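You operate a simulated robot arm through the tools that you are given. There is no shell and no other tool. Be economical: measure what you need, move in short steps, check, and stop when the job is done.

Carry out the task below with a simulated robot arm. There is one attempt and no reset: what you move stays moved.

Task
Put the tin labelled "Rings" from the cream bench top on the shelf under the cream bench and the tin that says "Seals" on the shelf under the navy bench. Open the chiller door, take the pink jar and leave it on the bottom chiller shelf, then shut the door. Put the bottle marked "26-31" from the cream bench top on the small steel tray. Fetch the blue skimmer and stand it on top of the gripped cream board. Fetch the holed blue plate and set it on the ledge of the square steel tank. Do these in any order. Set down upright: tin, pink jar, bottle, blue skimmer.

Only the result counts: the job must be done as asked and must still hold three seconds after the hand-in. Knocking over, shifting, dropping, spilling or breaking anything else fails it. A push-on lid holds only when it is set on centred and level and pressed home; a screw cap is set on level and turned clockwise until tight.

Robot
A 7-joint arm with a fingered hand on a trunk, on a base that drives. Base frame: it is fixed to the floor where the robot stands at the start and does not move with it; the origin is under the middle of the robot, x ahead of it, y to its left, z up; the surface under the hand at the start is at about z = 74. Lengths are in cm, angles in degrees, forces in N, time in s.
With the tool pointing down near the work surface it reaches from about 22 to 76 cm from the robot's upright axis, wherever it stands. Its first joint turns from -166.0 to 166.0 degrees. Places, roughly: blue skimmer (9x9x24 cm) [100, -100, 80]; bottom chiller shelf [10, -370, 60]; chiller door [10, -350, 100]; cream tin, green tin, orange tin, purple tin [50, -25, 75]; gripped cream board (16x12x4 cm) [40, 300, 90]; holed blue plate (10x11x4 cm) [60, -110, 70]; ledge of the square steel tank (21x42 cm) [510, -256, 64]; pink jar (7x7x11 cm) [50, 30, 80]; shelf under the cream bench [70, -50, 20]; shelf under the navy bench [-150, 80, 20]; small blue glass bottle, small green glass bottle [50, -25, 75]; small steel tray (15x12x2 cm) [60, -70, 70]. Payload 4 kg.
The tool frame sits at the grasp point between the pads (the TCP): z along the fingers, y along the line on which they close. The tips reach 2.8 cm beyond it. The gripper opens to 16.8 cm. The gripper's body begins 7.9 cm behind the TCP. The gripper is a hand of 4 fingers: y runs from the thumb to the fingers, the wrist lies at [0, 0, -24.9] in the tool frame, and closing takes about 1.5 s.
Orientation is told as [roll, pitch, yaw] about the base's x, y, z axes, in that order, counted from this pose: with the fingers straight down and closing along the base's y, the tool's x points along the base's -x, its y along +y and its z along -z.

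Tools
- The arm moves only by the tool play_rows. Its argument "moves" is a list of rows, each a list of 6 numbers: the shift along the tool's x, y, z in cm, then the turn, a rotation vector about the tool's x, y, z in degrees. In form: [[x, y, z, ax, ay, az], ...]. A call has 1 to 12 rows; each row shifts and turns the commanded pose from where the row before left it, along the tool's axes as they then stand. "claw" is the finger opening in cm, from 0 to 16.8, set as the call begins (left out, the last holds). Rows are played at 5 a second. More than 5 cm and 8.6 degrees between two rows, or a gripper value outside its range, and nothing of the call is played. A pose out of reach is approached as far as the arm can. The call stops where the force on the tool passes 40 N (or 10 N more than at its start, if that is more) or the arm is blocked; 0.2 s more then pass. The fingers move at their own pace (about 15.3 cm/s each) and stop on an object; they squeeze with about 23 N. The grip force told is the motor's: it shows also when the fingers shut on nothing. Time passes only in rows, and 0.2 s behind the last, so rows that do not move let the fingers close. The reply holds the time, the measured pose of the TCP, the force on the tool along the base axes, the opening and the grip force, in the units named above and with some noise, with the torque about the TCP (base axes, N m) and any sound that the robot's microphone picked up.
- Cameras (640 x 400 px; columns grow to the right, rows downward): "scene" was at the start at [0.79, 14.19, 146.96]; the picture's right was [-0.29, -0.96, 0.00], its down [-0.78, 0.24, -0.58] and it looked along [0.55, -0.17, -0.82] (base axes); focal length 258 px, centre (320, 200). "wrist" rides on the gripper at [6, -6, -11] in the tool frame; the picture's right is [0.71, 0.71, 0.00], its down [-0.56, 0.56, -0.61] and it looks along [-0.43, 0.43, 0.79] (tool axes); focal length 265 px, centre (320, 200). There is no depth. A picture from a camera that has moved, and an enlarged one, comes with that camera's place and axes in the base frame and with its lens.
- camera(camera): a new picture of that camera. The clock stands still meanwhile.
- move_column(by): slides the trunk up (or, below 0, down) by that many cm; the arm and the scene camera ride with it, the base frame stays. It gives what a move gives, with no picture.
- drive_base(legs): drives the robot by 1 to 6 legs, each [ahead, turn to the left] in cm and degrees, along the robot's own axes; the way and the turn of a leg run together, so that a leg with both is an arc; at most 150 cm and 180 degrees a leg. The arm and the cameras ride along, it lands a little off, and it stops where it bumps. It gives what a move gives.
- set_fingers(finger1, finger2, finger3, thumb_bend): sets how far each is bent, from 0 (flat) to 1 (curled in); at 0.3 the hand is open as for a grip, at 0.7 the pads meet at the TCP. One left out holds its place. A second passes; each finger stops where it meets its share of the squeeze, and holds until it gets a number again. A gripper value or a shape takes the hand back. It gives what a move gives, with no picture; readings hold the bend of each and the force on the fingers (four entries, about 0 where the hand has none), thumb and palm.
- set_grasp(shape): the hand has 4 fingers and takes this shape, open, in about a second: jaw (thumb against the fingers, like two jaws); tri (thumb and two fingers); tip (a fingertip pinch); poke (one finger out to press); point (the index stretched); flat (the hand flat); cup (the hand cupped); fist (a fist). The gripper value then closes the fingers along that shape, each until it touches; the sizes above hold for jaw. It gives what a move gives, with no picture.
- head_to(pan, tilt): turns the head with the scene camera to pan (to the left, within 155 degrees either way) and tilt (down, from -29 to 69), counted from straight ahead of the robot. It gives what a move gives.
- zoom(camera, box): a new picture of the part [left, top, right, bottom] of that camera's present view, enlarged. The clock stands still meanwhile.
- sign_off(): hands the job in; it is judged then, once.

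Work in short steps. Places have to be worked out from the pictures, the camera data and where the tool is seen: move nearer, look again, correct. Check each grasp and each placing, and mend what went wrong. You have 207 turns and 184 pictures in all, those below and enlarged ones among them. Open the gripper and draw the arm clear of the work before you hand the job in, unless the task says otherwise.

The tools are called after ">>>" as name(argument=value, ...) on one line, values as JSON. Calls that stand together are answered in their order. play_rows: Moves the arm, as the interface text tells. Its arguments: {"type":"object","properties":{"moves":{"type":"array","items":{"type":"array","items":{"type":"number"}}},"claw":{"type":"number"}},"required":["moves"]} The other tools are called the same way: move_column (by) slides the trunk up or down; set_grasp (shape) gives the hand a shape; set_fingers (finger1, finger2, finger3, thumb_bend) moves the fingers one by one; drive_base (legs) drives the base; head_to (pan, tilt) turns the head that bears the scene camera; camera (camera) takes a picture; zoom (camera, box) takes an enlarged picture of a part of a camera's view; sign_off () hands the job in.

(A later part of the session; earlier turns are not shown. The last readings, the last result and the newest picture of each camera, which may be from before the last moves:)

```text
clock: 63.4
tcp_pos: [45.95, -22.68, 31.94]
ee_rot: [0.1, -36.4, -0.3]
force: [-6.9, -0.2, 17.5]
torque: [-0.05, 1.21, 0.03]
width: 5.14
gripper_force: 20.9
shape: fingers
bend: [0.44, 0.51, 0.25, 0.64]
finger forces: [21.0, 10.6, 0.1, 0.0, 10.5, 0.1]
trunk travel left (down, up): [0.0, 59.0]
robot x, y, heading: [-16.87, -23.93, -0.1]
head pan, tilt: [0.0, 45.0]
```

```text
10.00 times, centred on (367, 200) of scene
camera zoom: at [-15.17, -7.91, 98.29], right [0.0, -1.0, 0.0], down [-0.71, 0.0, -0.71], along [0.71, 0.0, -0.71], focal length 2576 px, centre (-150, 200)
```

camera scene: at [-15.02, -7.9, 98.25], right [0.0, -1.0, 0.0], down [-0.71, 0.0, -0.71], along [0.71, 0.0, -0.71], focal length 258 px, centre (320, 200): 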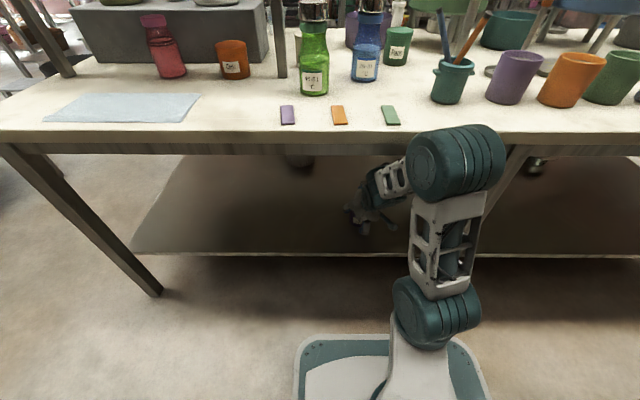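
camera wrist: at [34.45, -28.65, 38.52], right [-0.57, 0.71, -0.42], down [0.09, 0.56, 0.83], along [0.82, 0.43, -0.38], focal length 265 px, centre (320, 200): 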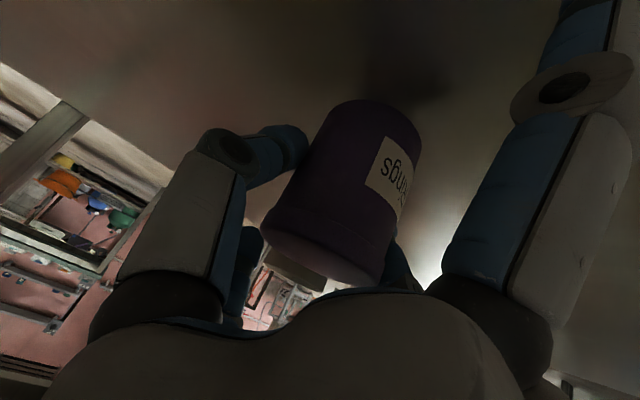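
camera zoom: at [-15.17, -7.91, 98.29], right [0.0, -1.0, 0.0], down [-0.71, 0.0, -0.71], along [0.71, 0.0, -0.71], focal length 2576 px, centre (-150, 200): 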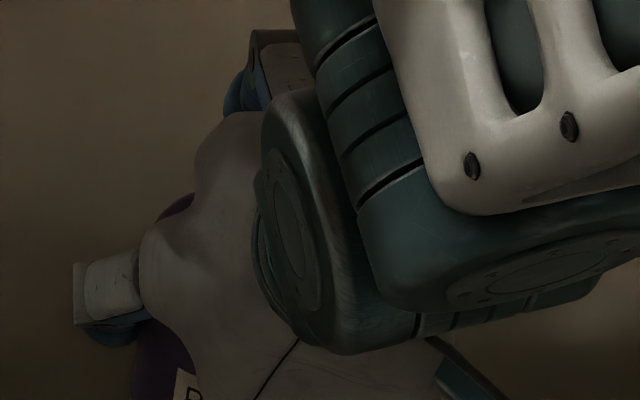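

Curling lowers the fingertip instead, so flat is best. Raise a little, flatten finger 1, and lower again.

>>> play_rows(moves=[[-0.57, 0, -0.82, 0, 0, 0], [-0.57, 0, -0.82, 0, 0, 0], [0, 0, 0, 0, 0, 0]])

>>> set_fingers(finger1=0.0)

>>> play_rows(moves=[[0.57, 0, 0.82, 0, 0, 0], [0.57, 0, 0.82, 0, 0, 0], [0.29, 0, 0.41, 0, 0, 0], [0, 0, 0, 0, 0, 0]])

```text
clock: 64.2
tcp_pos: [45.87, -22.73, 33.58]
ee_rot: [0.1, -36.2, -0.4]
force: [-0.1, -1.1, -2.7]
torque: [-0.03, 0.01, 0.0]
width: 5.65
gripper_force: 11.2
shape: fingers
bend: [0.42, 0.51, 0.25, 0.64]
finger forces: [0.0, 10.5, 0.1, 0.0, 10.4, 0.0]
trunk travel left (down, up): [0.0, 59.0]
robot x, y, heading: [-17.21, -23.93, -0.0]
head pan, tilt: [0.0, 45.0]
```

```text
clock: 65.2
tcp_pos: [45.94, -22.65, 33.68]
ee_rot: [0.1, -36.2, -0.2]
force: [-0.1, 0.6, -0.8]
torque: [-0.03, -0.01, 0.0]
width: 11.53
gripper_force: 10.1
shape: fingers
bend: [0.0, 0.51, 0.25, 0.64]
finger forces: [0.0, 10.5, 0.1, 0.1, 10.4, 0.0]
trunk travel left (down, up): [0.0, 59.0]
robot x, y, heading: [-17.18, -24.17, 0.2]
head pan, tilt: [0.0, 45.0]
```

```text
clock: 65.7
tcp_pos: [46.63, -22.66, 33.06]
ee_rot: [0.1, -37.6, -0.5]
force: [-0.5, -1.0, 23.0]
torque: [-0.12, 2.83, 0.12]
width: 12.23
gripper_force: 22.4
shape: fingers
bend: [0.0, 0.51, 0.25, 0.64]
finger forces: [24.4, 10.5, 0.1, 0.1, 10.4, 0.1]
trunk travel left (down, up): [0.0, 59.0]
robot x, y, heading: [-16.92, -24.31, -0.1]
head pan, tilt: [0.0, 45.0]
stopped in row 2: the force on the tool passed its limit at 51 N (the readings are from after the stop); the commanded pose is now the measured one
```

Flat is worse. I raise again and set finger 1 to just touch the tin (0.52), which draws its tip up and in.

>>> play_rows(moves=[[-0.57, 0, -0.82, 0, 0, 0], [-0.57, 0, -0.82, 0, 0, 0], [0, 0, 0, 0, 1.4, 0], [0, 0, 0, 0, 0, 0]])

>>> set_fingers(finger1=0.52)

>>> camera(camera="wrist")

```text
clock: 66.7
tcp_pos: [46.31, -22.66, 34.75]
ee_rot: [0.2, -35.8, -0.3]
force: [-0.1, 0.2, -1.9]
torque: [0.0, -0.01, -0.02]
width: 11.59
gripper_force: 10.4
shape: fingers
bend: [0.0, 0.51, 0.25, 0.64]
finger forces: [0.1, 10.5, 0.1, 0.0, 10.4, 0.0]
trunk travel left (down, up): [0.0, 59.0]
robot x, y, heading: [-17.04, -24.08, -0.0]
head pan, tilt: [0.0, 45.0]
```

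```text
clock: 67.7
tcp_pos: [46.39, -22.65, 34.77]
ee_rot: [0.1, -35.8, -0.3]
force: [-0.3, -0.3, -1.9]
torque: [-0.03, 0.0, -0.04]
width: 4.96
gripper_force: 14.6
shape: fingers
bend: [0.46, 0.51, 0.25, 0.64]
finger forces: [6.3, 11.9, 0.0, 0.0, 11.2, 0.0]
trunk travel left (down, up): [0.0, 59.0]
robot x, y, heading: [-17.06, -24.03, -0.3]
head pan, tilt: [0.0, 45.0]
```

```text
148 pictures are left
camera wrist: at [34.96, -28.56, 40.09], right [-0.57, 0.71, -0.41], down [0.09, 0.56, 0.83], along [0.82, 0.43, -0.38], focal length 265 px, centre (320, 200)
```

wrist: 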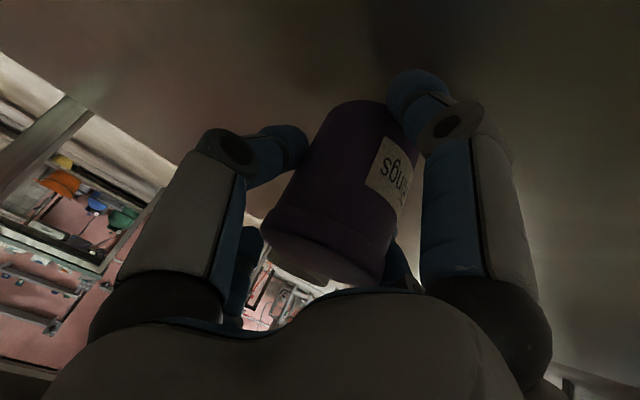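

I'll use finger 1 at 0.25 (compliant), lower until it presses moderately, then release: the tin will drop only a few mm.

>>> set_fingers(finger1=0.25)

>>> play_rows(moves=[[0.57, 0, 0.82, 0, 0, 0], [0.57, 0, 0.82, 0, 0, 0], [0.3, 0, 0.41, 0, 0, 0], [0, 0, 0, 0, 0, 0]])

```text
clock: 68.7
tcp_pos: [46.39, -22.68, 34.71]
ee_rot: [0.2, -36.0, -0.3]
force: [0.7, 1.5, -1.3]
torque: [-0.05, -0.01, 0.0]
width: 8.74
gripper_force: 10.5
shape: fingers
bend: [0.25, 0.51, 0.25, 0.64]
finger forces: [0.0, 10.6, 0.1, 0.0, 10.6, 0.0]
trunk travel left (down, up): [0.0, 59.0]
robot x, y, heading: [-17.39, -24.06, 0.0]
head pan, tilt: [0.0, 45.0]
```

```text
clock: 69.5
tcp_pos: [47.06, -22.55, 33.36]
ee_rot: [0.3, -37.2, -0.5]
force: [-3.7, -1.6, 27.0]
torque: [-0.16, 2.73, 0.09]
width: 9.29
gripper_force: 25.8
shape: fingers
bend: [0.21, 0.51, 0.25, 0.64]
finger forces: [29.3, 10.7, 0.0, 0.0, 10.6, 0.0]
trunk travel left (down, up): [0.0, 59.0]
robot x, y, heading: [-17.28, -23.84, -0.2]
head pan, tilt: [0.0, 45.0]
stopped in row 3: the force on the tool passed its limit at 48 N (the readings are from after the stop); the commanded pose is now the measured one
```

In this mode 0.42 is the best setting for finger 1; use it, go down to light contact, and release.

>>> play_rows(moves=[[-0.57, 0, -0.82, 0, 0, 0], [0, 0, 0, 0, 1.3, 0], [0, 0, 0, 0, 0, 0]])

>>> set_fingers(finger1=0.42)

>>> play_rows(moves=[[0.57, 0, 0.82, 0, 0, 0], [0.57, 0, 0.82, 0, 0, 0], [0.15, 0, 0.25, 0, 0, 0], [0, 0, 0, 0, 0, 0]])

>>> zoom(camera="wrist", box=[200, 0, 520, 200])

```text
clock: 70.2
tcp_pos: [46.77, -22.56, 33.86]
ee_rot: [0.2, -35.4, -0.5]
force: [0.1, -0.1, -2.7]
torque: [-0.02, -0.02, -0.02]
width: 8.82
gripper_force: 11.1
shape: fingers
bend: [0.25, 0.51, 0.25, 0.64]
finger forces: [0.1, 10.6, 0.1, 0.0, 10.5, 0.0]
trunk travel left (down, up): [0.0, 59.0]
robot x, y, heading: [-16.78, -23.97, -0.1]
head pan, tilt: [0.0, 45.0]
```

```text
clock: 71.2
tcp_pos: [46.76, -22.55, 33.96]
ee_rot: [0.3, -35.3, -0.4]
force: [-0.7, 0.0, -3.1]
torque: [-0.01, 0.01, -0.02]
width: 5.74
gripper_force: 10.3
shape: fingers
bend: [0.42, 0.51, 0.25, 0.64]
finger forces: [0.0, 10.6, 0.0, 0.1, 10.5, 0.0]
trunk travel left (down, up): [0.0, 59.0]
robot x, y, heading: [-17.02, -24.22, -0.2]
head pan, tilt: [0.0, 45.0]
```

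```text
clock: 72.2
tcp_pos: [46.79, -22.5, 31.89]
ee_rot: [0.4, -35.5, -0.4]
force: [-9.1, -0.1, 24.7]
torque: [-0.05, 1.53, -0.01]
width: 5.13
gripper_force: 24.2
shape: fingers
bend: [0.44, 0.51, 0.25, 0.64]
finger forces: [27.3, 10.8, 0.0, 0.1, 10.7, 0.1]
trunk travel left (down, up): [0.0, 59.0]
robot x, y, heading: [-17.0, -24.5, -0.2]
head pan, tilt: [0.0, 45.0]
```

```text
2.00 times, centred on (360, 100) of wrist
camera zoom: at [35.4, -28.53, 37.24], right [-0.57, 0.71, -0.41], down [0.1, 0.55, 0.83], along [0.81, 0.43, -0.39], focal length 531 px, centre (240, 400)
```

zoom: 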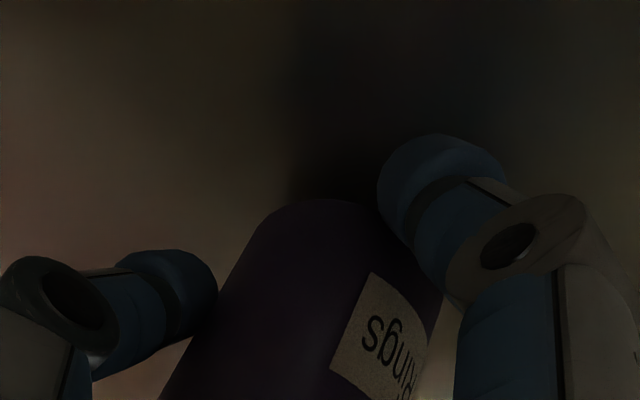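

Release the pinch.

>>> set_fingers(finger2=0.35, thumb_bend=0.45)

>>> camera(camera="wrist")

```text
clock: 73.2
tcp_pos: [46.78, -22.41, 31.62]
ee_rot: [0.3, -35.4, -0.4]
force: [-7.5, 0.3, 19.8]
torque: [-0.01, 1.11, -0.02]
width: 7.13
gripper_force: 10.2
shape: fingers
bend: [0.44, 0.35, 0.25, 0.45]
finger forces: [20.2, 0.0, 0.0, 0.1, 0.1, 0.0]
trunk travel left (down, up): [0.0, 59.0]
robot x, y, heading: [-17.18, -24.28, -0.2]
head pan, tilt: [0.0, 45.0]
```

```text
146 pictures are left
camera wrist: at [35.38, -28.53, 37.17], right [-0.57, 0.71, -0.41], down [0.1, 0.55, 0.83], along [0.81, 0.43, -0.39], focal length 265 px, centre (320, 200)
```

wrist: 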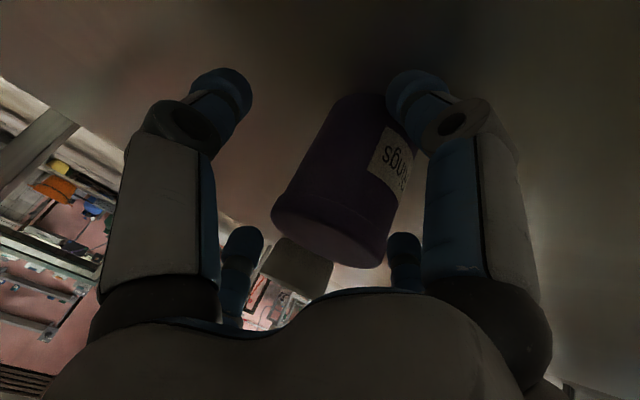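

The tin stands on the shelf. Retract along the tool axis.

>>> play_rows(moves=[[0, 0, -1, 0, 0, 0], [0, 0, -2, 0, 0, 0], [0, 0, -4, 0, 0, 0], [0, 0, -4, 0, 0, 0], [0, 0, -4, 0, 0, 0], [0, 0, 0, 0, 0, 0]])

>>> drive_base(legs=[[-35, 0]])

>>> zoom(camera="scene", box=[160, 60, 480, 260])

```text
clock: 74.7
tcp_pos: [38.01, -22.74, 43.89]
ee_rot: [0.2, -35.3, -0.4]
force: [-0.5, 0.3, -0.6]
torque: [0.0, -0.02, -0.02]
width: 7.7
gripper_force: 0.1
shape: fingers
bend: [0.42, 0.35, 0.25, 0.45]
finger forces: [0.0, 0.0, 0.0, 0.1, 0.1, 0.0]
trunk travel left (down, up): [0.0, 59.0]
robot x, y, heading: [-16.88, -24.14, 0.0]
head pan, tilt: [0.0, 45.0]
```

```text
clock: 76.9
tcp_pos: [3.0, -22.58, 43.89]
ee_rot: [0.2, -35.3, -0.5]
force: [0.1, 0.7, -0.1]
torque: [-0.02, -0.01, -0.04]
width: 7.68
gripper_force: 0.1
shape: fingers
bend: [0.42, 0.35, 0.25, 0.45]
finger forces: [0.0, 0.0, 0.0, 0.1, 0.0, 0.0]
trunk travel left (down, up): [0.0, 59.0]
robot x, y, heading: [-51.76, -23.89, -0.0]
head pan, tilt: [0.0, 45.0]
```

```text
2.00 times, centred on (320, 160) of scene
camera zoom: at [-50.23, -7.82, 98.26], right [0.0, -1.0, 0.0], down [-0.71, 0.0, -0.71], along [0.71, 0.0, -0.71], focal length 515 px, centre (320, 280)
```

zoom: 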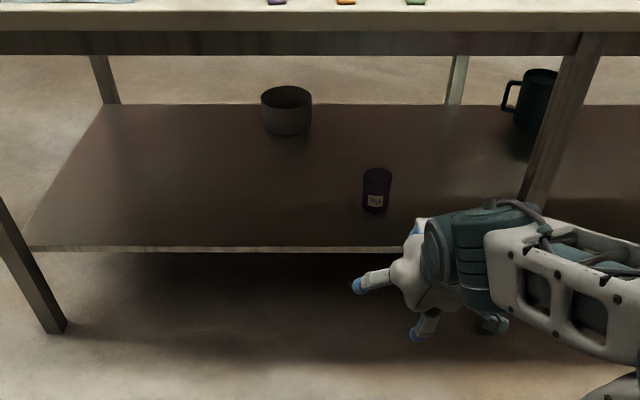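

Rings is standing on the shelf. Next the bottle: straighten the hand, raise the trunk, retract, and drive to a spot between bottle and tray.

>>> set_grasp(shape="jaw")

>>> move_column(by=40)

>>> move_column(by=18)

>>> play_rows(moves=[[0, 0, 0, 0, 7, 0], [0, 0, 0, 0, 7, 0], [0, 0, 0, 0, 7, 0], [0, 0, 0, 0, 7, 0], [0, 0, 0, 0, 7.3, 0], [4, 0, 0, 0, 0, 0], [4, 0, 0, 0, 0, 0], [4, 0, 0, 0, 0, 0], [4, 0, 0, 0, 0, 0], [0, 0, 0, 0, 0, 0]])

>>> drive_base(legs=[[0, -90], [22, 0], [0, 90], [45, 0]])

>>> head_to(pan=-10, tilt=50)

>>> camera(camera="scene")

```text
clock: 77.8
tcp_pos: [2.91, -22.6, 43.98]
ee_rot: [0.2, -35.3, -0.5]
force: [-0.5, -0.2, -0.2]
torque: [-0.03, 0.01, -0.01]
width: 16.78
gripper_force: 0.1
shape: jaw
bend: [0.3, 0.3, 0.3, 0.3]
finger forces: [0.0, 0.0, 0.0, 0.1, 0.0, 0.0]
trunk travel left (down, up): [0.0, 59.0]
robot x, y, heading: [-52.32, -23.97, 0.0]
head pan, tilt: [0.0, 45.0]
```

```text
clock: 81.7
tcp_pos: [2.97, -22.71, 83.97]
ee_rot: [0.4, -35.3, -0.6]
force: [0.5, -1.0, 0.3]
torque: [0.0, 0.03, -0.04]
width: 16.8
gripper_force: 0.0
shape: jaw
bend: [0.3, 0.3, 0.3, 0.3]
finger forces: [0.0, 0.0, 0.1, 0.1, 0.1, 0.0]
trunk travel left (down, up): [-40.0, 19.0]
robot x, y, heading: [-52.33, -23.91, -0.4]
head pan, tilt: [0.0, 45.0]
```

```text
clock: 83.7
tcp_pos: [2.91, -22.6, 102.0]
ee_rot: [0.3, -35.4, -0.6]
force: [0.4, 0.3, -0.5]
torque: [0.01, -0.01, -0.03]
width: 16.78
gripper_force: 0.1
shape: jaw
bend: [0.3, 0.3, 0.3, 0.3]
finger forces: [0.0, 0.0, 0.0, 0.1, 0.0, 0.0]
trunk travel left (down, up): [-58.0, 1.0]
robot x, y, heading: [-52.17, -23.84, -0.0]
head pan, tilt: [0.0, 45.0]
```

```text
clock: 85.9
tcp_pos: [-13.19, -22.51, 101.88]
ee_rot: [0.2, 0.0, -0.4]
force: [0.2, -0.1, 0.4]
torque: [0.02, 0.03, -0.01]
width: 16.79
gripper_force: 0.0
shape: jaw
bend: [0.3, 0.3, 0.3, 0.3]
finger forces: [0.1, 0.0, 0.0, 0.1, 0.0, 0.1]
trunk travel left (down, up): [-58.0, 1.0]
robot x, y, heading: [-52.07, -23.86, -0.2]
head pan, tilt: [0.0, 45.0]
```

```text
clock: 97.6
tcp_pos: [30.9, -45.85, 101.97]
ee_rot: [0.1, 0.0, -0.9]
force: [-0.4, 0.5, -0.2]
torque: [0.06, 0.01, 0.0]
width: 16.78
gripper_force: 0.1
shape: jaw
bend: [0.3, 0.3, 0.3, 0.3]
finger forces: [0.1, 0.1, 0.0, 0.0, 0.0, 0.0]
trunk travel left (down, up): [-58.0, 1.0]
robot x, y, heading: [-8.31, -46.43, -0.7]
head pan, tilt: [0.0, 45.0]
```

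```text
clock: 98.3
tcp_pos: [31.05, -45.83, 101.92]
ee_rot: [0.2, -0.1, -0.9]
force: [0.1, 0.3, -0.3]
torque: [0.02, -0.01, 0.01]
width: 16.8
gripper_force: 0.0
shape: jaw
bend: [0.3, 0.3, 0.3, 0.3]
finger forces: [0.0, 0.0, 0.0, 0.0, 0.0, 0.1]
trunk travel left (down, up): [-58.0, 1.0]
robot x, y, heading: [-8.11, -47.15, -1.2]
head pan, tilt: [-10.0, 50.0]
```

```text
144 pictures are left
camera scene: at [-6.46, -32.04, 155.57], right [-0.19, -0.98, 0.0], down [-0.75, 0.14, -0.64], along [0.63, -0.12, -0.77], focal length 258 px, centre (320, 200)
```

scene: 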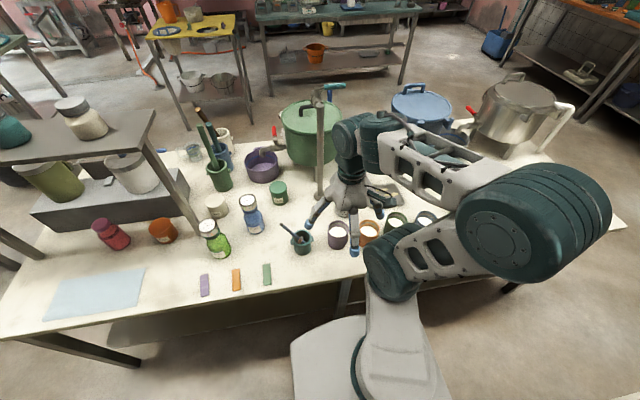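

Zooming on the bottle and tray.

>>> zoom(camera="scene", box=[190, 150, 350, 250])

>>> zoom(camera="scene", box=[350, 150, 450, 250])

>>> camera(camera="wrist")

```text
4.00 times, centred on (270, 200) of scene
camera zoom: at [-6.46, -32.04, 155.57], right [-0.19, -0.98, 0.0], down [-0.75, 0.14, -0.64], along [0.63, -0.12, -0.77], focal length 1030 px, centre (520, 200)
```

zoom: 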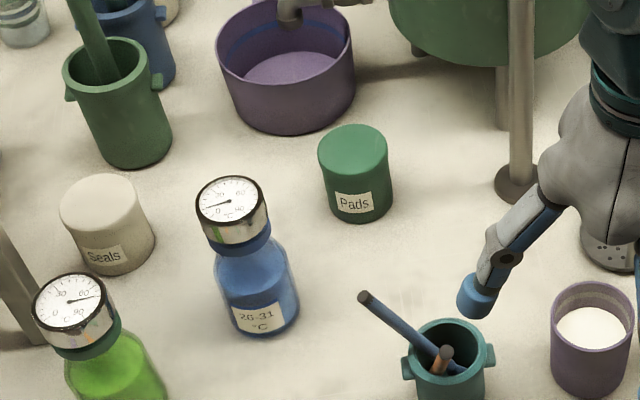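

```text
4.00 times, centred on (400, 200) of scene
camera zoom: at [-6.46, -32.04, 155.57], right [-0.19, -0.98, 0.0], down [-0.75, 0.14, -0.64], along [0.63, -0.12, -0.77], focal length 1030 px, centre (0, 200)
```

zoom: 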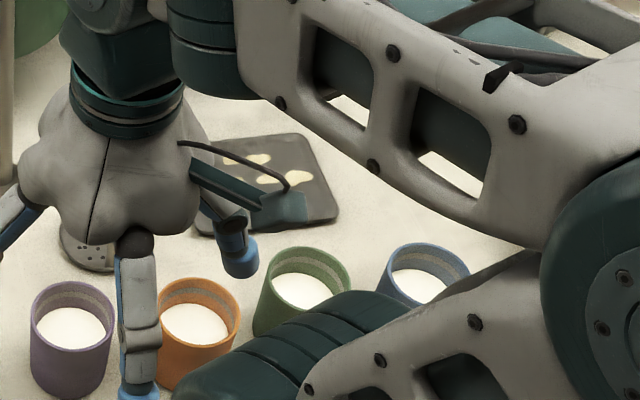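

```text
141 pictures are left
camera wrist: at [24.73, -51.79, 112.93], right [-0.69, 0.72, 0.0], down [0.57, 0.55, 0.62], along [0.44, 0.43, -0.79], focal length 265 px, centre (320, 200)
```

wrist: 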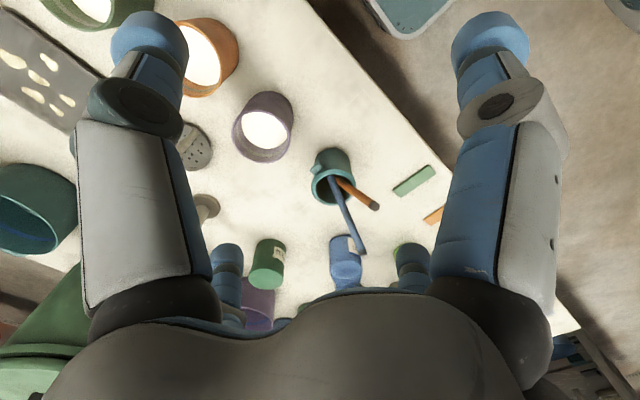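

Bottle centre ≈[51.8,-18], top z 90. Move above it.

>>> play_rows(moves=[[-2.6, 3.45, 0, 0, 0, 0], [-2.6, 3.45, 0, 0, 0, 0], [-2.6, 3.45, 0, 0, 0, 0], [-2.6, 3.45, 0, 0, 0, 0], [-2.6, 3.45, 0, 0, 0, 0], [-2.6, 3.45, 0, 0, 0, 0], [-2.6, 3.45, 0, 0, 0, 0], [-2.6, 3.45, 0, 0, 0, 0], [0, 0, 0, 0, 0, 0]], claw=12)

>>> camera(camera="wrist")

>>> zoom(camera="scene", box=[190, 130, 350, 250])

```text
clock: 100.3
tcp_pos: [52.15, -18.55, 102.2]
ee_rot: [0.2, 0.0, -1.1]
force: [0.5, -0.2, -0.9]
torque: [0.02, 0.0, -0.02]
width: 12.04
gripper_force: 0.1
shape: jaw
bend: [0.25, 0.25, 0.25, 0.25]
finger forces: [0.0, 0.0, 0.0, 0.1, 0.0, 0.0]
trunk travel left (down, up): [-58.0, 1.0]
robot x, y, heading: [-8.43, -46.99, -1.1]
head pan, tilt: [-10.0, 50.0]
```

```text
140 pictures are left
camera wrist: at [45.99, -24.45, 113.07], right [-0.69, 0.72, 0.0], down [0.57, 0.54, 0.62], along [0.44, 0.43, -0.79], focal length 265 px, centre (320, 200)
```

wrist: 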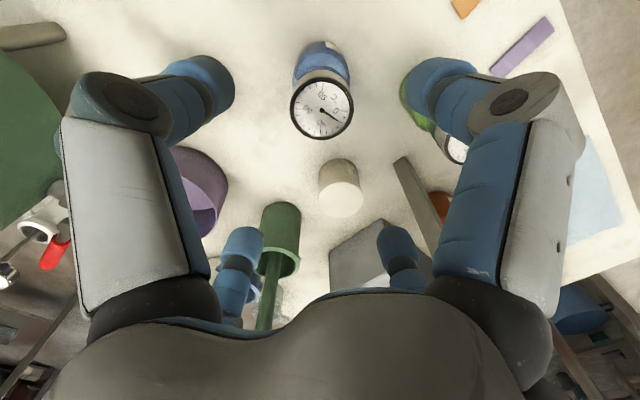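

```text
3.33 times, centred on (270, 190) of scene
camera zoom: at [-6.46, -32.04, 155.57], right [-0.19, -0.98, 0.0], down [-0.75, 0.14, -0.64], along [0.63, -0.12, -0.77], focal length 859 px, centre (487, 233)
```

zoom: 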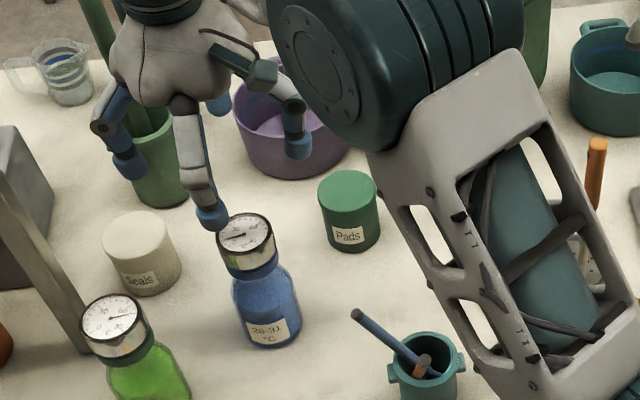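

Cap centre at [51.5,-18.9]. Descend to z=84 and close.

>>> play_rows(moves=[[0.65, -0.35, 3.2, 0, 0, 0], [0, 0, 5, 0, 0, 0], [0, 0, 5, 0, 0, 0], [0, 0, 5, 0, 0, 0], [0, 0, 0, 0, 0, 0]])

>>> zoom(camera="scene", box=[190, 130, 350, 250])

```text
clock: 101.5
tcp_pos: [51.46, -18.92, 84.07]
ee_rot: [0.2, 0.1, -1.0]
force: [0.0, -0.1, -0.6]
torque: [-0.02, 0.03, 0.0]
width: 12.01
gripper_force: 0.0
shape: jaw
bend: [0.25, 0.25, 0.25, 0.25]
finger forces: [0.1, 0.0, 0.1, 0.0, 0.0, 0.0]
trunk travel left (down, up): [-58.0, 1.0]
robot x, y, heading: [-8.15, -46.9, -0.9]
head pan, tilt: [-10.0, 50.0]
```

```text
3.33 times, centred on (270, 190) of scene
camera zoom: at [-6.45, -32.02, 155.56], right [-0.19, -0.98, 0.0], down [-0.75, 0.14, -0.64], along [0.63, -0.12, -0.77], focal length 859 px, centre (487, 233)
```

zoom: 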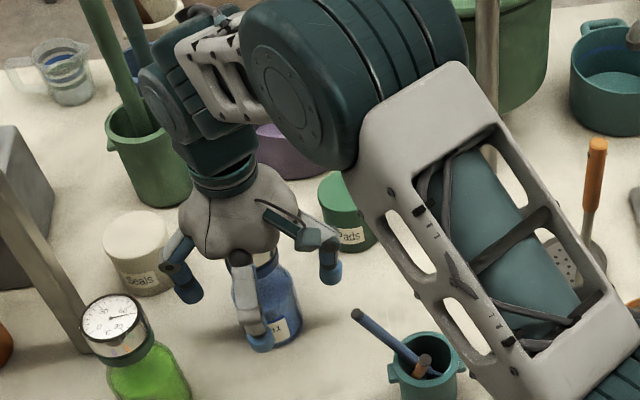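

>>> play_rows(moves=[[0, 0, 0, 0, 0, 0], [0, 0, 0, 0, 0, 0], [0, 0, 0, 0, 0, 0], [0, 0, 0, 0, 0, 0], [0, 0, 0, 0, 0, 0], [0, 0, 0, 0, 0, 0], [0, 0, 0, 0, 0, 0]], claw=0)

>>> zoom(camera="wrist", box=[100, 0, 540, 275])

```text
clock: 103.1
tcp_pos: [51.53, -18.93, 83.98]
ee_rot: [0.2, 0.0, -1.0]
force: [-0.2, -0.4, 3.1]
torque: [-0.03, -0.03, -0.01]
width: 5.4
gripper_force: 23.1
shape: jaw
bend: [0.79, 0.79, 0.79, 0.45]
finger forces: [18.9, 19.5, 19.5, 0.0, 19.3, 0.1]
trunk travel left (down, up): [-58.0, 1.0]
robot x, y, heading: [-8.28, -47.11, -0.9]
head pan, tilt: [-10.0, 50.0]
```

```text
1.45 times, centred on (320, 138) of wrist
camera zoom: at [45.25, -24.84, 94.98], right [-0.69, 0.72, 0.0], down [0.57, 0.55, 0.62], along [0.44, 0.43, -0.79], focal length 386 px, centre (320, 291)
```

zoom: 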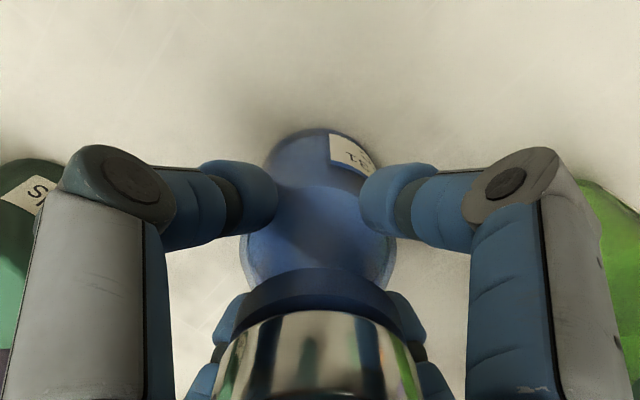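

All four fingers grip below the cap. Lift and retract over the front of the bench.

>>> play_rows(moves=[[0, 0, -3, 0, 0, 0], [0, 0, -4, 0, 0, 0], [0, 0, -4, 0, 0, 0], [0, 0, -4, 0, 0, 0], [0, 0, -4, 0, 0, 0], [0, 0, 0, 0, 0, 0]])

>>> zoom(camera="scene", box=[190, 80, 350, 200])

```text
clock: 104.5
tcp_pos: [51.53, -18.83, 102.78]
ee_rot: [0.3, 0.0, -1.1]
force: [0.6, -0.4, -4.0]
torque: [-0.04, 0.02, 0.0]
width: 5.35
gripper_force: 23.4
shape: jaw
bend: [0.79, 0.79, 0.79, 0.45]
finger forces: [18.1, 18.7, 18.8, 0.0, 18.2, 0.1]
trunk travel left (down, up): [-58.0, 1.0]
robot x, y, heading: [-7.74, -47.2, -1.1]
head pan, tilt: [-10.0, 50.0]
```

```text
3.33 times, centred on (270, 140) of scene
camera zoom: at [-6.42, -32.01, 155.56], right [-0.19, -0.98, 0.0], down [-0.75, 0.14, -0.64], along [0.63, -0.12, -0.77], focal length 859 px, centre (487, 400)
```

zoom: 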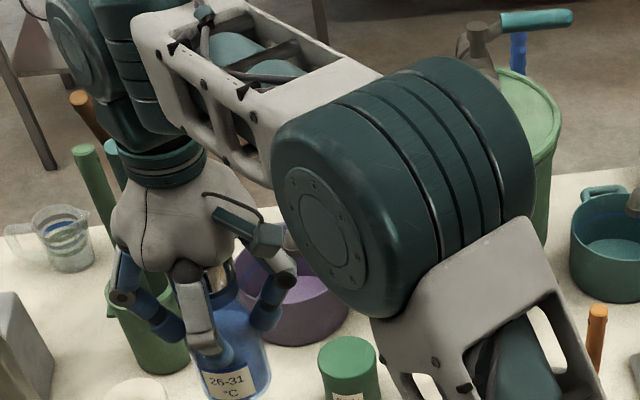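

>>> play_rows(moves=[[3.1, -3.8, 0, 0, 0, 0], [3.1, -3.8, 0, 0, 0, 0], [3.1, -3.8, 0, 0, 0, 0], [3.1, -3.8, 0, 0, 0, 0], [3.1, -3.8, 0, 0, 0, 0], [3.1, -3.8, 0, 0, 0, 0], [3.1, -3.8, 0, 0, 0, 0], [0, -4.9, 0, 0, 0, 0], [0, -4.9, 0, 0, 0, 0], [0, -4.9, 0, 0, 0, 0], [0, -4.9, 0, 0, 0, 0], [0, -4.9, 0, 0, 0, 0]])

>>> head_to(pan=-35, tilt=50)

>>> camera(camera="scene")

>>> camera(camera="wrist")

```text
clock: 107.1
tcp_pos: [28.93, -69.94, 102.55]
ee_rot: [0.3, 0.0, -1.0]
force: [1.1, -1.0, -3.8]
torque: [0.0, -0.01, -0.02]
width: 5.32
gripper_force: 23.5
shape: jaw
bend: [0.79, 0.79, 0.79, 0.45]
finger forces: [17.5, 19.1, 18.8, 0.0, 18.4, 0.0]
trunk travel left (down, up): [-58.0, 1.0]
robot x, y, heading: [-7.77, -47.16, -0.9]
head pan, tilt: [-10.0, 50.0]
```

```text
clock: 108.0
tcp_pos: [29.07, -69.7, 102.6]
ee_rot: [0.2, 0.0, -1.0]
force: [-0.2, 0.3, -2.8]
torque: [-0.02, 0.0, 0.02]
width: 5.31
gripper_force: 23.0
shape: jaw
bend: [0.79, 0.79, 0.79, 0.45]
finger forces: [17.4, 19.1, 18.7, 0.1, 18.4, 0.1]
trunk travel left (down, up): [-58.0, 1.0]
robot x, y, heading: [-8.07, -46.57, -1.2]
head pan, tilt: [-35.0, 50.0]
```

```text
135 pictures are left
camera scene: at [-7.76, -35.13, 155.57], right [-0.59, -0.81, 0.0], down [-0.62, 0.45, -0.64], along [0.52, -0.38, -0.77], focal length 258 px, centre (320, 200)
```

scene: 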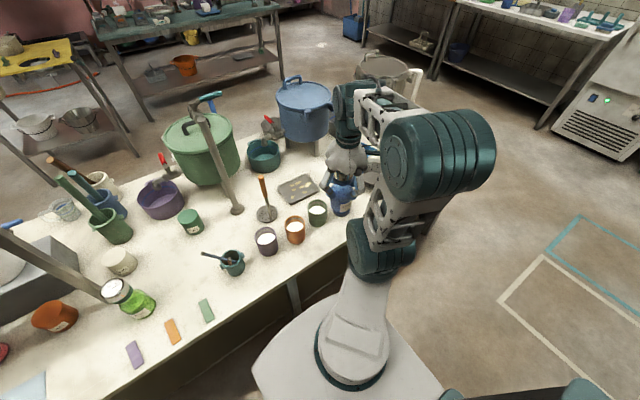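

```text
134 pictures are left
camera wrist: at [22.76, -75.63, 113.59], right [-0.69, 0.72, 0.0], down [0.57, 0.55, 0.62], along [0.44, 0.43, -0.79], focal length 265 px, centre (320, 200)
```

wrist: 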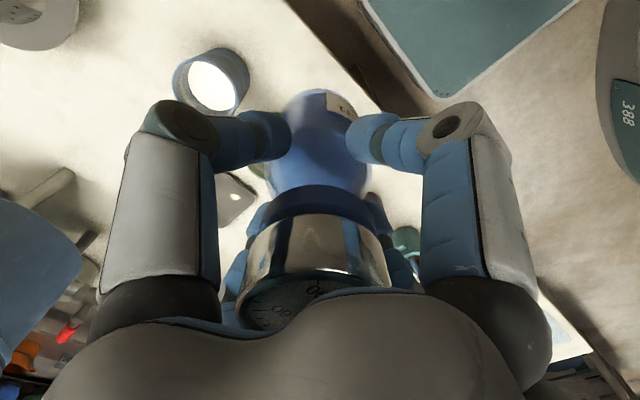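

>>> zoom(camera="scene", box=[240, 150, 368, 230])

```text
5.00 times, centred on (304, 190) of scene
camera zoom: at [-7.76, -35.13, 155.57], right [-0.59, -0.81, 0.0], down [-0.62, 0.45, -0.64], along [0.52, -0.38, -0.77], focal length 1288 px, centre (400, 250)
```

zoom: 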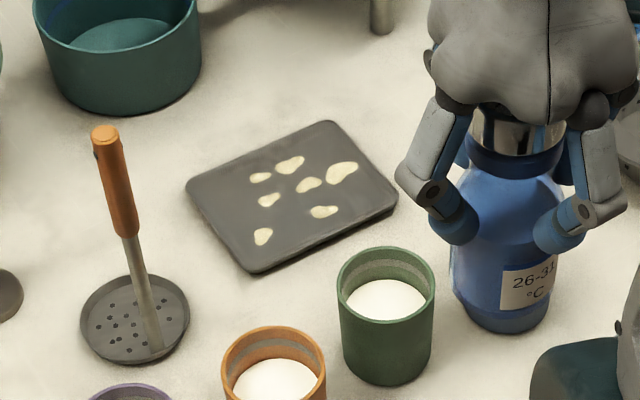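

>>> zoom(camera="scene", box=[274, 170, 322, 200])

```text
13.33 times, centred on (298, 185) of scene
camera zoom: at [-7.76, -35.13, 155.57], right [-0.59, -0.81, 0.0], down [-0.62, 0.45, -0.64], along [0.52, -0.38, -0.77], focal length 3435 px, centre (613, 400)
```

zoom: 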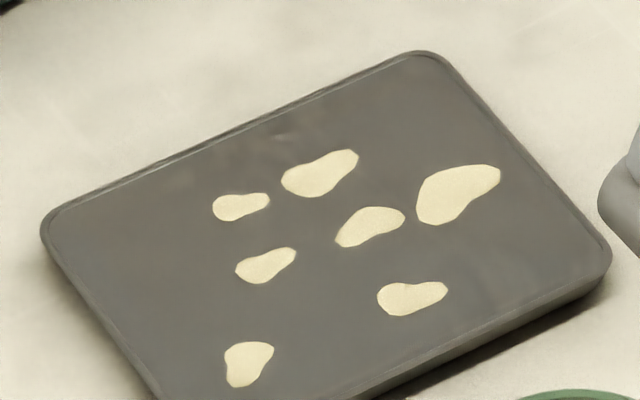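

The splashes are flat marks. Move the bottle above the tray's centre [56.5,-70.8].

>>> play_rows(moves=[[-4.57, -0.1, 0, 0, 0, 0], [-4.57, -0.1, 0, 0, 0, 0], [-4.57, -0.1, 0, 0, 0, 0], [-4.57, -0.1, 0, 0, 0, 0], [-4.57, -0.1, 0, 0, 0, 0], [-4.57, -0.1, 0, 0, 0, 0], [0, 0, 4, 0, 0, 0], [0, 0, 4, 0, 0, 0], [0, 0, 3, 0, 0, 0], [0, 0, 0, 0, 0, 0]])

>>> zoom(camera="scene", box=[240, 130, 400, 230])

>>> camera(camera="wrist")

```text
clock: 110.2
tcp_pos: [56.43, -70.63, 91.66]
ee_rot: [0.2, 0.0, -0.9]
force: [0.3, 1.3, -3.7]
torque: [-0.03, 0.01, 0.03]
width: 5.3
gripper_force: 23.1
shape: jaw
bend: [0.79, 0.79, 0.79, 0.45]
finger forces: [17.8, 18.3, 19.0, 0.0, 17.7, 0.1]
trunk travel left (down, up): [-58.0, 1.0]
robot x, y, heading: [-7.88, -47.26, -0.6]
head pan, tilt: [-35.0, 50.0]
```

```text
4.00 times, centred on (320, 180) of scene
camera zoom: at [-7.75, -35.13, 155.57], right [-0.59, -0.81, 0.0], down [-0.62, 0.45, -0.64], along [0.52, -0.38, -0.77], focal length 1030 px, centre (320, 280)
```

zoom: 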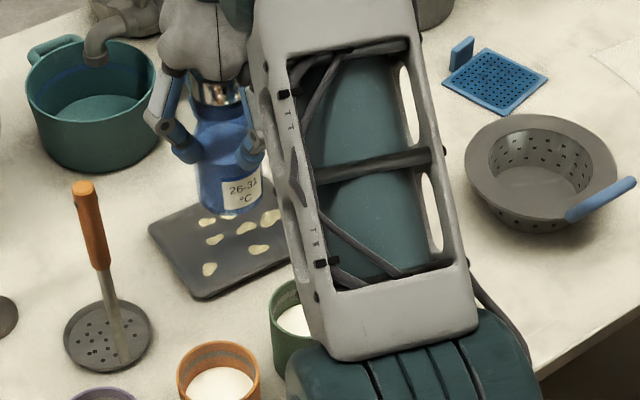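

```text
130 pictures are left
camera wrist: at [50.17, -76.7, 102.58], right [-0.69, 0.72, 0.0], down [0.57, 0.55, 0.62], along [0.44, 0.43, -0.79], focal length 265 px, centre (320, 200)
```

wrist: 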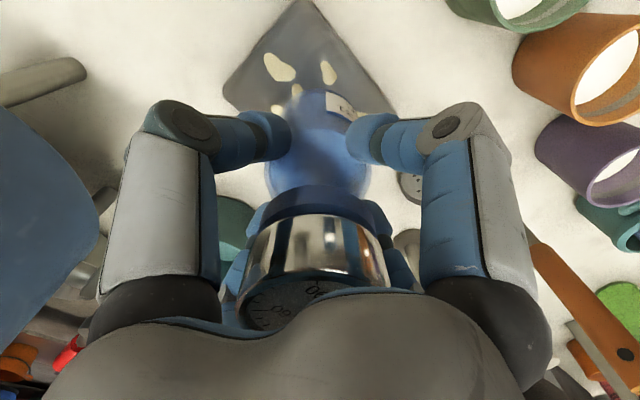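

Aligned. Lower until contact.

>>> play_rows(moves=[[0, 0, 2.5, 0, 0, 0], [0, 0, 2.5, 0, 0, 0], [0, 0, 0.7, 0, 0, 0], [0, 0, 0, 0, 0, 0]])

>>> play_rows(moves=[[0, 0, 0.4, 0, 0, 0], [0, 0, 0, 0, 0, 0]])

```text
clock: 111.2
tcp_pos: [56.43, -70.82, 86.0]
ee_rot: [0.2, 0.0, -1.0]
force: [-0.3, 0.5, -3.8]
torque: [-0.02, -0.01, 0.01]
width: 5.31
gripper_force: 22.9
shape: jaw
bend: [0.79, 0.79, 0.79, 0.45]
finger forces: [17.8, 18.3, 19.0, 0.0, 17.7, 0.0]
trunk travel left (down, up): [-58.0, 1.0]
robot x, y, heading: [-8.02, -46.85, -0.9]
head pan, tilt: [-35.0, 50.0]
```

```text
clock: 111.8
tcp_pos: [56.49, -70.75, 85.6]
ee_rot: [0.2, -0.1, -1.0]
force: [-0.6, -0.8, -4.5]
torque: [-0.03, 0.0, -0.01]
width: 5.28
gripper_force: 23.0
shape: jaw
bend: [0.79, 0.79, 0.79, 0.45]
finger forces: [17.7, 18.3, 18.9, 0.0, 17.7, 0.0]
trunk travel left (down, up): [-58.0, 1.0]
robot x, y, heading: [-8.22, -47.13, -0.8]
head pan, tilt: [-35.0, 50.0]
```

>>> play_rows(moves=[[0, 0, 0.4, 0, 0, 0], [0, 0, 0, 0, 0, 0]])

>>> play_rows(moves=[[0, 0, 0.3, 0, 0, 0], [0, 0, 0, 0, 0, 0]])

```text
clock: 112.4
tcp_pos: [56.5, -70.76, 85.16]
ee_rot: [0.2, 0.0, -1.0]
force: [-0.7, 0.1, -4.3]
torque: [0.0, 0.0, 0.01]
width: 5.3
gripper_force: 22.6
shape: jaw
bend: [0.79, 0.79, 0.79, 0.45]
finger forces: [17.7, 18.3, 19.0, 0.0, 17.6, 0.1]
trunk travel left (down, up): [-58.0, 1.0]
robot x, y, heading: [-8.33, -47.34, -0.9]
head pan, tilt: [-35.0, 50.0]
```

```text
clock: 113.0
tcp_pos: [56.43, -70.69, 85.0]
ee_rot: [0.1, -0.1, -1.0]
force: [-0.9, -0.6, 2.2]
torque: [0.05, -0.04, 0.03]
width: 5.32
gripper_force: 23.0
shape: jaw
bend: [0.79, 0.79, 0.79, 0.45]
finger forces: [18.2, 19.6, 20.5, 0.0, 18.6, 0.1]
trunk travel left (down, up): [-58.0, 1.0]
robot x, y, heading: [-7.89, -47.25, -1.0]
head pan, tilt: [-35.0, 50.0]
```

Contact (force turned from -4 to +2). Open the fingers and rise.

>>> play_rows(moves=[[0, 0, 0, 0, 0, 0], [0, 0, 0, 0, 0, 0], [0, 0, 0, 0, 0, 0], [0, 0, 0, 0, 0, 0], [0, 0, -3, 0, 0, 0], [0, 0, -4, 0, 0, 0], [0, 0, -4, 0, 0, 0], [0, 0, -4, 0, 0, 0], [0, 0, -4, 0, 0, 0], [0, 0, 0, 0, 0, 0]], claw=12)

>>> zoom(camera="scene", box=[240, 130, 400, 230])

```text
clock: 115.2
tcp_pos: [56.43, -70.69, 104.01]
ee_rot: [0.2, 0.0, -1.0]
force: [0.0, -0.5, 0.2]
torque: [0.0, -0.04, 0.02]
width: 11.94
gripper_force: 0.1
shape: jaw
bend: [0.25, 0.25, 0.25, 0.25]
finger forces: [0.0, 0.1, 0.0, 0.0, 0.0, 0.1]
trunk travel left (down, up): [-58.0, 1.0]
robot x, y, heading: [-7.97, -46.77, -0.7]
head pan, tilt: [-35.0, 50.0]
```

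```text
4.00 times, centred on (320, 180) of scene
camera zoom: at [-7.78, -35.12, 155.56], right [-0.59, -0.81, 0.0], down [-0.62, 0.45, -0.64], along [0.52, -0.38, -0.77], focal length 1030 px, centre (320, 280)
```

zoom: 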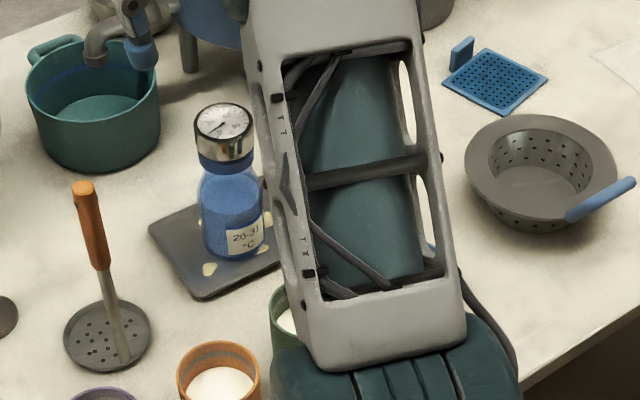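

Bottle is standing on the tray. Now go right to inspect the plate and find the blue skimmer.

>>> play_rows(moves=[[4.5, 0, 0, 0, 0, 0], [4.5, 0, 0, 0, 0, 0], [4.5, 0, 0, 0, 0, 0], [4.5, 0, 0, 0, 0, 0], [4.5, 0, 0, 0, 0, 0], [4.5, 3, 0, 0, 0, 0], [2, 4, 0, 0, 0, 0], [0, 4.5, 0, 0, 0, 0], [0, 4.5, 0, 0, 0, 0], [0, 4.5, 0, 0, 0, 0]])

>>> drive_base(legs=[[-25, 0], [0, -90], [68, 0], [0, 91]])

>>> head_to(pan=0, tilt=35)

>>> camera(camera="scene")

```text
refused: row 6 steps farther than a row can; nothing moved
```

```text
clock: 128.0
tcp_pos: [32.17, -136.7, 103.88]
ee_rot: [0.2, -0.1, 0.9]
force: [-0.8, 0.1, 0.5]
torque: [-0.01, -0.02, 0.01]
width: 11.93
gripper_force: 0.1
shape: jaw
bend: [0.25, 0.25, 0.25, 0.25]
finger forces: [0.0, 0.0, 0.1, 0.0, 0.1, 0.0]
trunk travel left (down, up): [-58.0, 1.0]
robot x, y, heading: [-33.09, -115.41, 0.9]
head pan, tilt: [-35.0, 50.0]
```

```text
clock: 129.0
tcp_pos: [32.12, -136.81, 103.91]
ee_rot: [0.2, -0.1, 0.8]
force: [-0.1, 0.5, -0.1]
torque: [-0.01, 0.01, 0.01]
width: 11.93
gripper_force: 0.1
shape: jaw
bend: [0.25, 0.25, 0.25, 0.25]
finger forces: [0.0, 0.1, 0.0, 0.1, 0.1, 0.0]
trunk travel left (down, up): [-58.0, 1.0]
robot x, y, heading: [-32.54, -114.67, 1.2]
head pan, tilt: [0.0, 35.0]
```

```text
128 pictures are left
camera scene: at [-30.64, -98.67, 157.74], right [0.02, -1.0, 0.0], down [-0.57, -0.01, -0.82], along [0.82, 0.01, -0.57], focal length 258 px, centre (320, 200)
```

scene: 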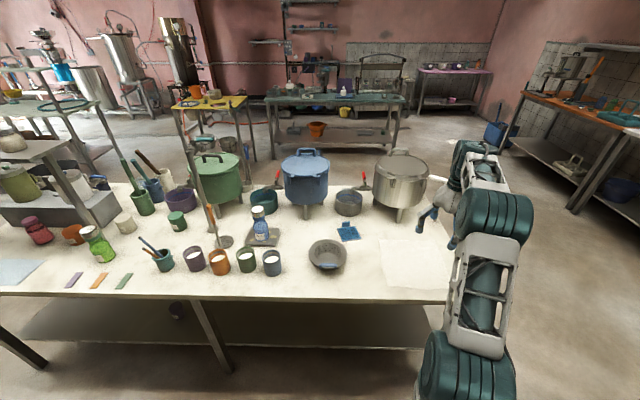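

>>> zoom(camera="scene", box=[190, 130, 430, 280])

>>> zoom(camera="scene", box=[250, 60, 490, 180])

```text
2.67 times, centred on (310, 205) of scene
camera zoom: at [-30.64, -98.67, 157.74], right [0.02, -1.0, 0.0], down [-0.57, -0.01, -0.82], along [0.82, 0.01, -0.57], focal length 687 px, centre (347, 187)
```

zoom: 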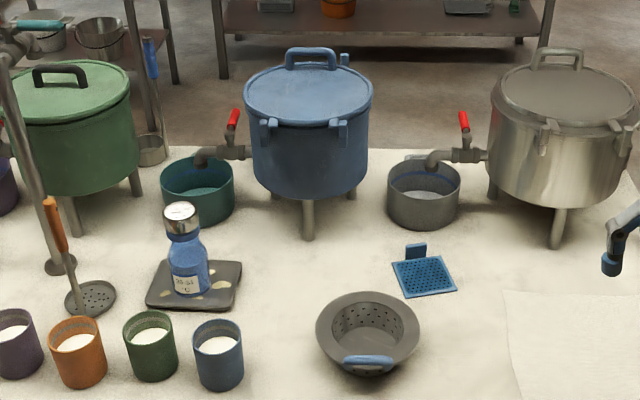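

```text
2.67 times, centred on (370, 120) of scene
camera zoom: at [-30.64, -98.67, 157.74], right [0.02, -1.0, 0.0], down [-0.57, -0.01, -0.82], along [0.82, 0.01, -0.57], focal length 687 px, centre (187, 413)
```

zoom: 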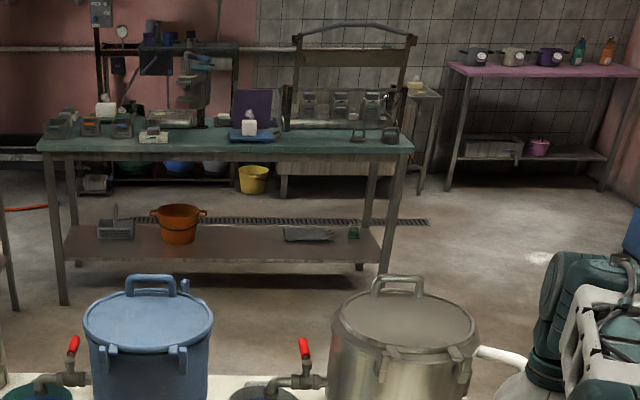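

The blue skimmer's handle top shows behind the blue pot (≈[100,-97]). First I take the holed plate at ≈[61,-111], turned ~13°. I shift the hand left, then drive up.

>>> play_rows(moves=[[0, 4.4, 0, 0, 0, 0], [0, 4.4, 0, 0, 0, 0], [0, 4.4, 0, 0, 0, 0], [0, 4.4, 0, 0, 0, 0], [0, 4.4, 0, 0, 0, 0], [0, 0, 0, 0, 0, 0]], claw=16.8)

>>> drive_base(legs=[[28, 0]])

>>> camera(camera="wrist")

>>> head_to(pan=-10, tilt=48)

>>> camera(camera="scene")

```text
clock: 130.4
tcp_pos: [31.66, -114.58, 103.86]
ee_rot: [0.1, 0.0, 0.7]
force: [0.6, -0.6, -0.3]
torque: [0.0, -0.01, 0.04]
width: 16.79
gripper_force: 0.1
shape: jaw
bend: [0.3, 0.3, 0.3, 0.3]
finger forces: [0.1, 0.0, 0.0, 0.1, 0.0, 0.0]
trunk travel left (down, up): [-58.0, 1.0]
robot x, y, heading: [-32.84, -115.45, 0.8]
head pan, tilt: [0.0, 35.0]
```

```text
clock: 132.4
tcp_pos: [59.9, -114.09, 103.89]
ee_rot: [0.1, 0.0, 0.7]
force: [0.7, -0.4, 0.6]
torque: [0.02, 0.0, -0.03]
width: 16.76
gripper_force: 0.0
shape: jaw
bend: [0.3, 0.3, 0.3, 0.3]
finger forces: [0.1, 0.0, 0.1, 0.1, 0.1, 0.0]
trunk travel left (down, up): [-58.0, 1.0]
robot x, y, heading: [-4.64, -114.37, 1.0]
head pan, tilt: [0.0, 35.0]
```

```text
125 pictures are left
camera wrist: at [53.91, -120.2, 114.85], right [-0.72, 0.7, 0.0], down [0.55, 0.56, 0.62], along [0.43, 0.44, -0.79], focal length 265 px, centre (320, 200)
```

wrist: 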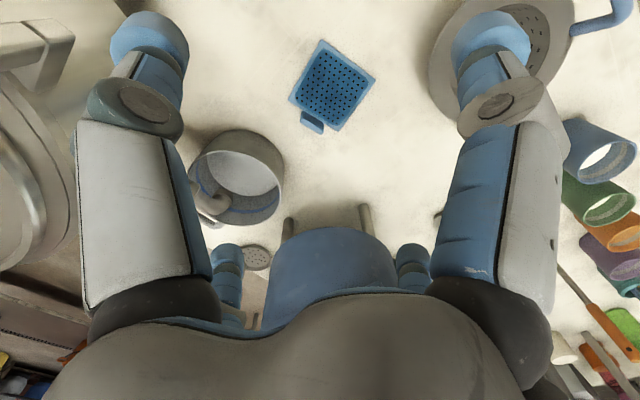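

```text
clock: 133.1
tcp_pos: [59.83, -114.13, 103.92]
ee_rot: [0.1, 0.1, 0.7]
force: [-0.1, 0.3, -0.6]
torque: [0.0, 0.0, 0.04]
width: 16.8
gripper_force: 0.1
shape: jaw
bend: [0.3, 0.3, 0.3, 0.3]
finger forces: [0.1, 0.0, 0.0, 0.0, 0.0, 0.1]
trunk travel left (down, up): [-58.0, 1.0]
robot x, y, heading: [-5.01, -114.62, 0.8]
head pan, tilt: [-10.0, 48.0]
```

```text
124 pictures are left
camera scene: at [-3.52, -99.54, 155.84], right [-0.16, -0.99, 0.0], down [-0.73, 0.12, -0.67], along [0.66, -0.1, -0.74], focal length 258 px, centre (320, 200)
```

scene: 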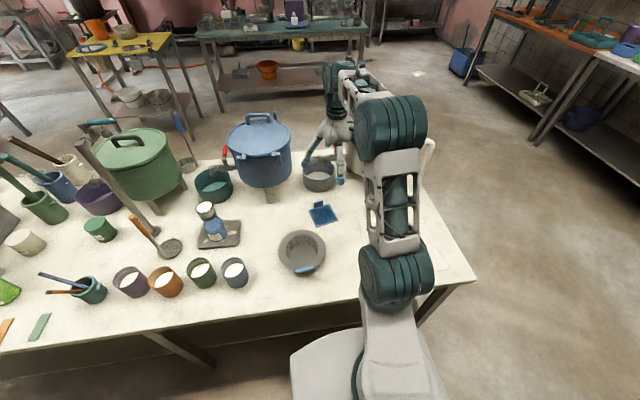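

Plate centre [60.4,-111.3], yaw ≈14.5°. Turn the hand to match, centre it and descend.

>>> play_rows(moves=[[-0.55, 2.8, 0, 0, 0, 0], [0, 0, 0, 0, 0, -6.9], [0, 0, 0, 0, 0, -6.9], [0, 0, 5, 0, 0, 0], [0, 0, 5, 0, 0, 0], [0, 0, 4, 0, 0, 0], [0, 0, 0, 0, 0, 0]], claw=15)

>>> camera(camera="wrist")

```text
clock: 134.7
tcp_pos: [60.54, -111.09, 89.93]
ee_rot: [0.1, 0.0, 14.7]
force: [-0.3, -0.5, 0.6]
torque: [-0.02, 0.02, -0.01]
width: 15.02
gripper_force: 0.0
shape: jaw
bend: [0.23, 0.24, 0.23, 0.23]
finger forces: [0.1, 0.0, 0.0, 0.1, 0.0, 0.0]
trunk travel left (down, up): [-58.0, 1.0]
robot x, y, heading: [-4.99, -114.08, 0.8]
head pan, tilt: [-10.0, 48.0]
```

```text
123 pictures are left
camera wrist: at [56.09, -118.49, 100.92], right [-0.86, 0.51, 0.0], down [0.4, 0.68, 0.62], along [0.31, 0.53, -0.79], focal length 265 px, centre (320, 200)
```

wrist: 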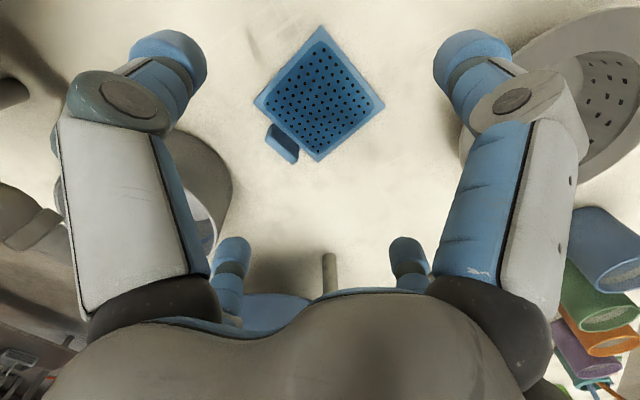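

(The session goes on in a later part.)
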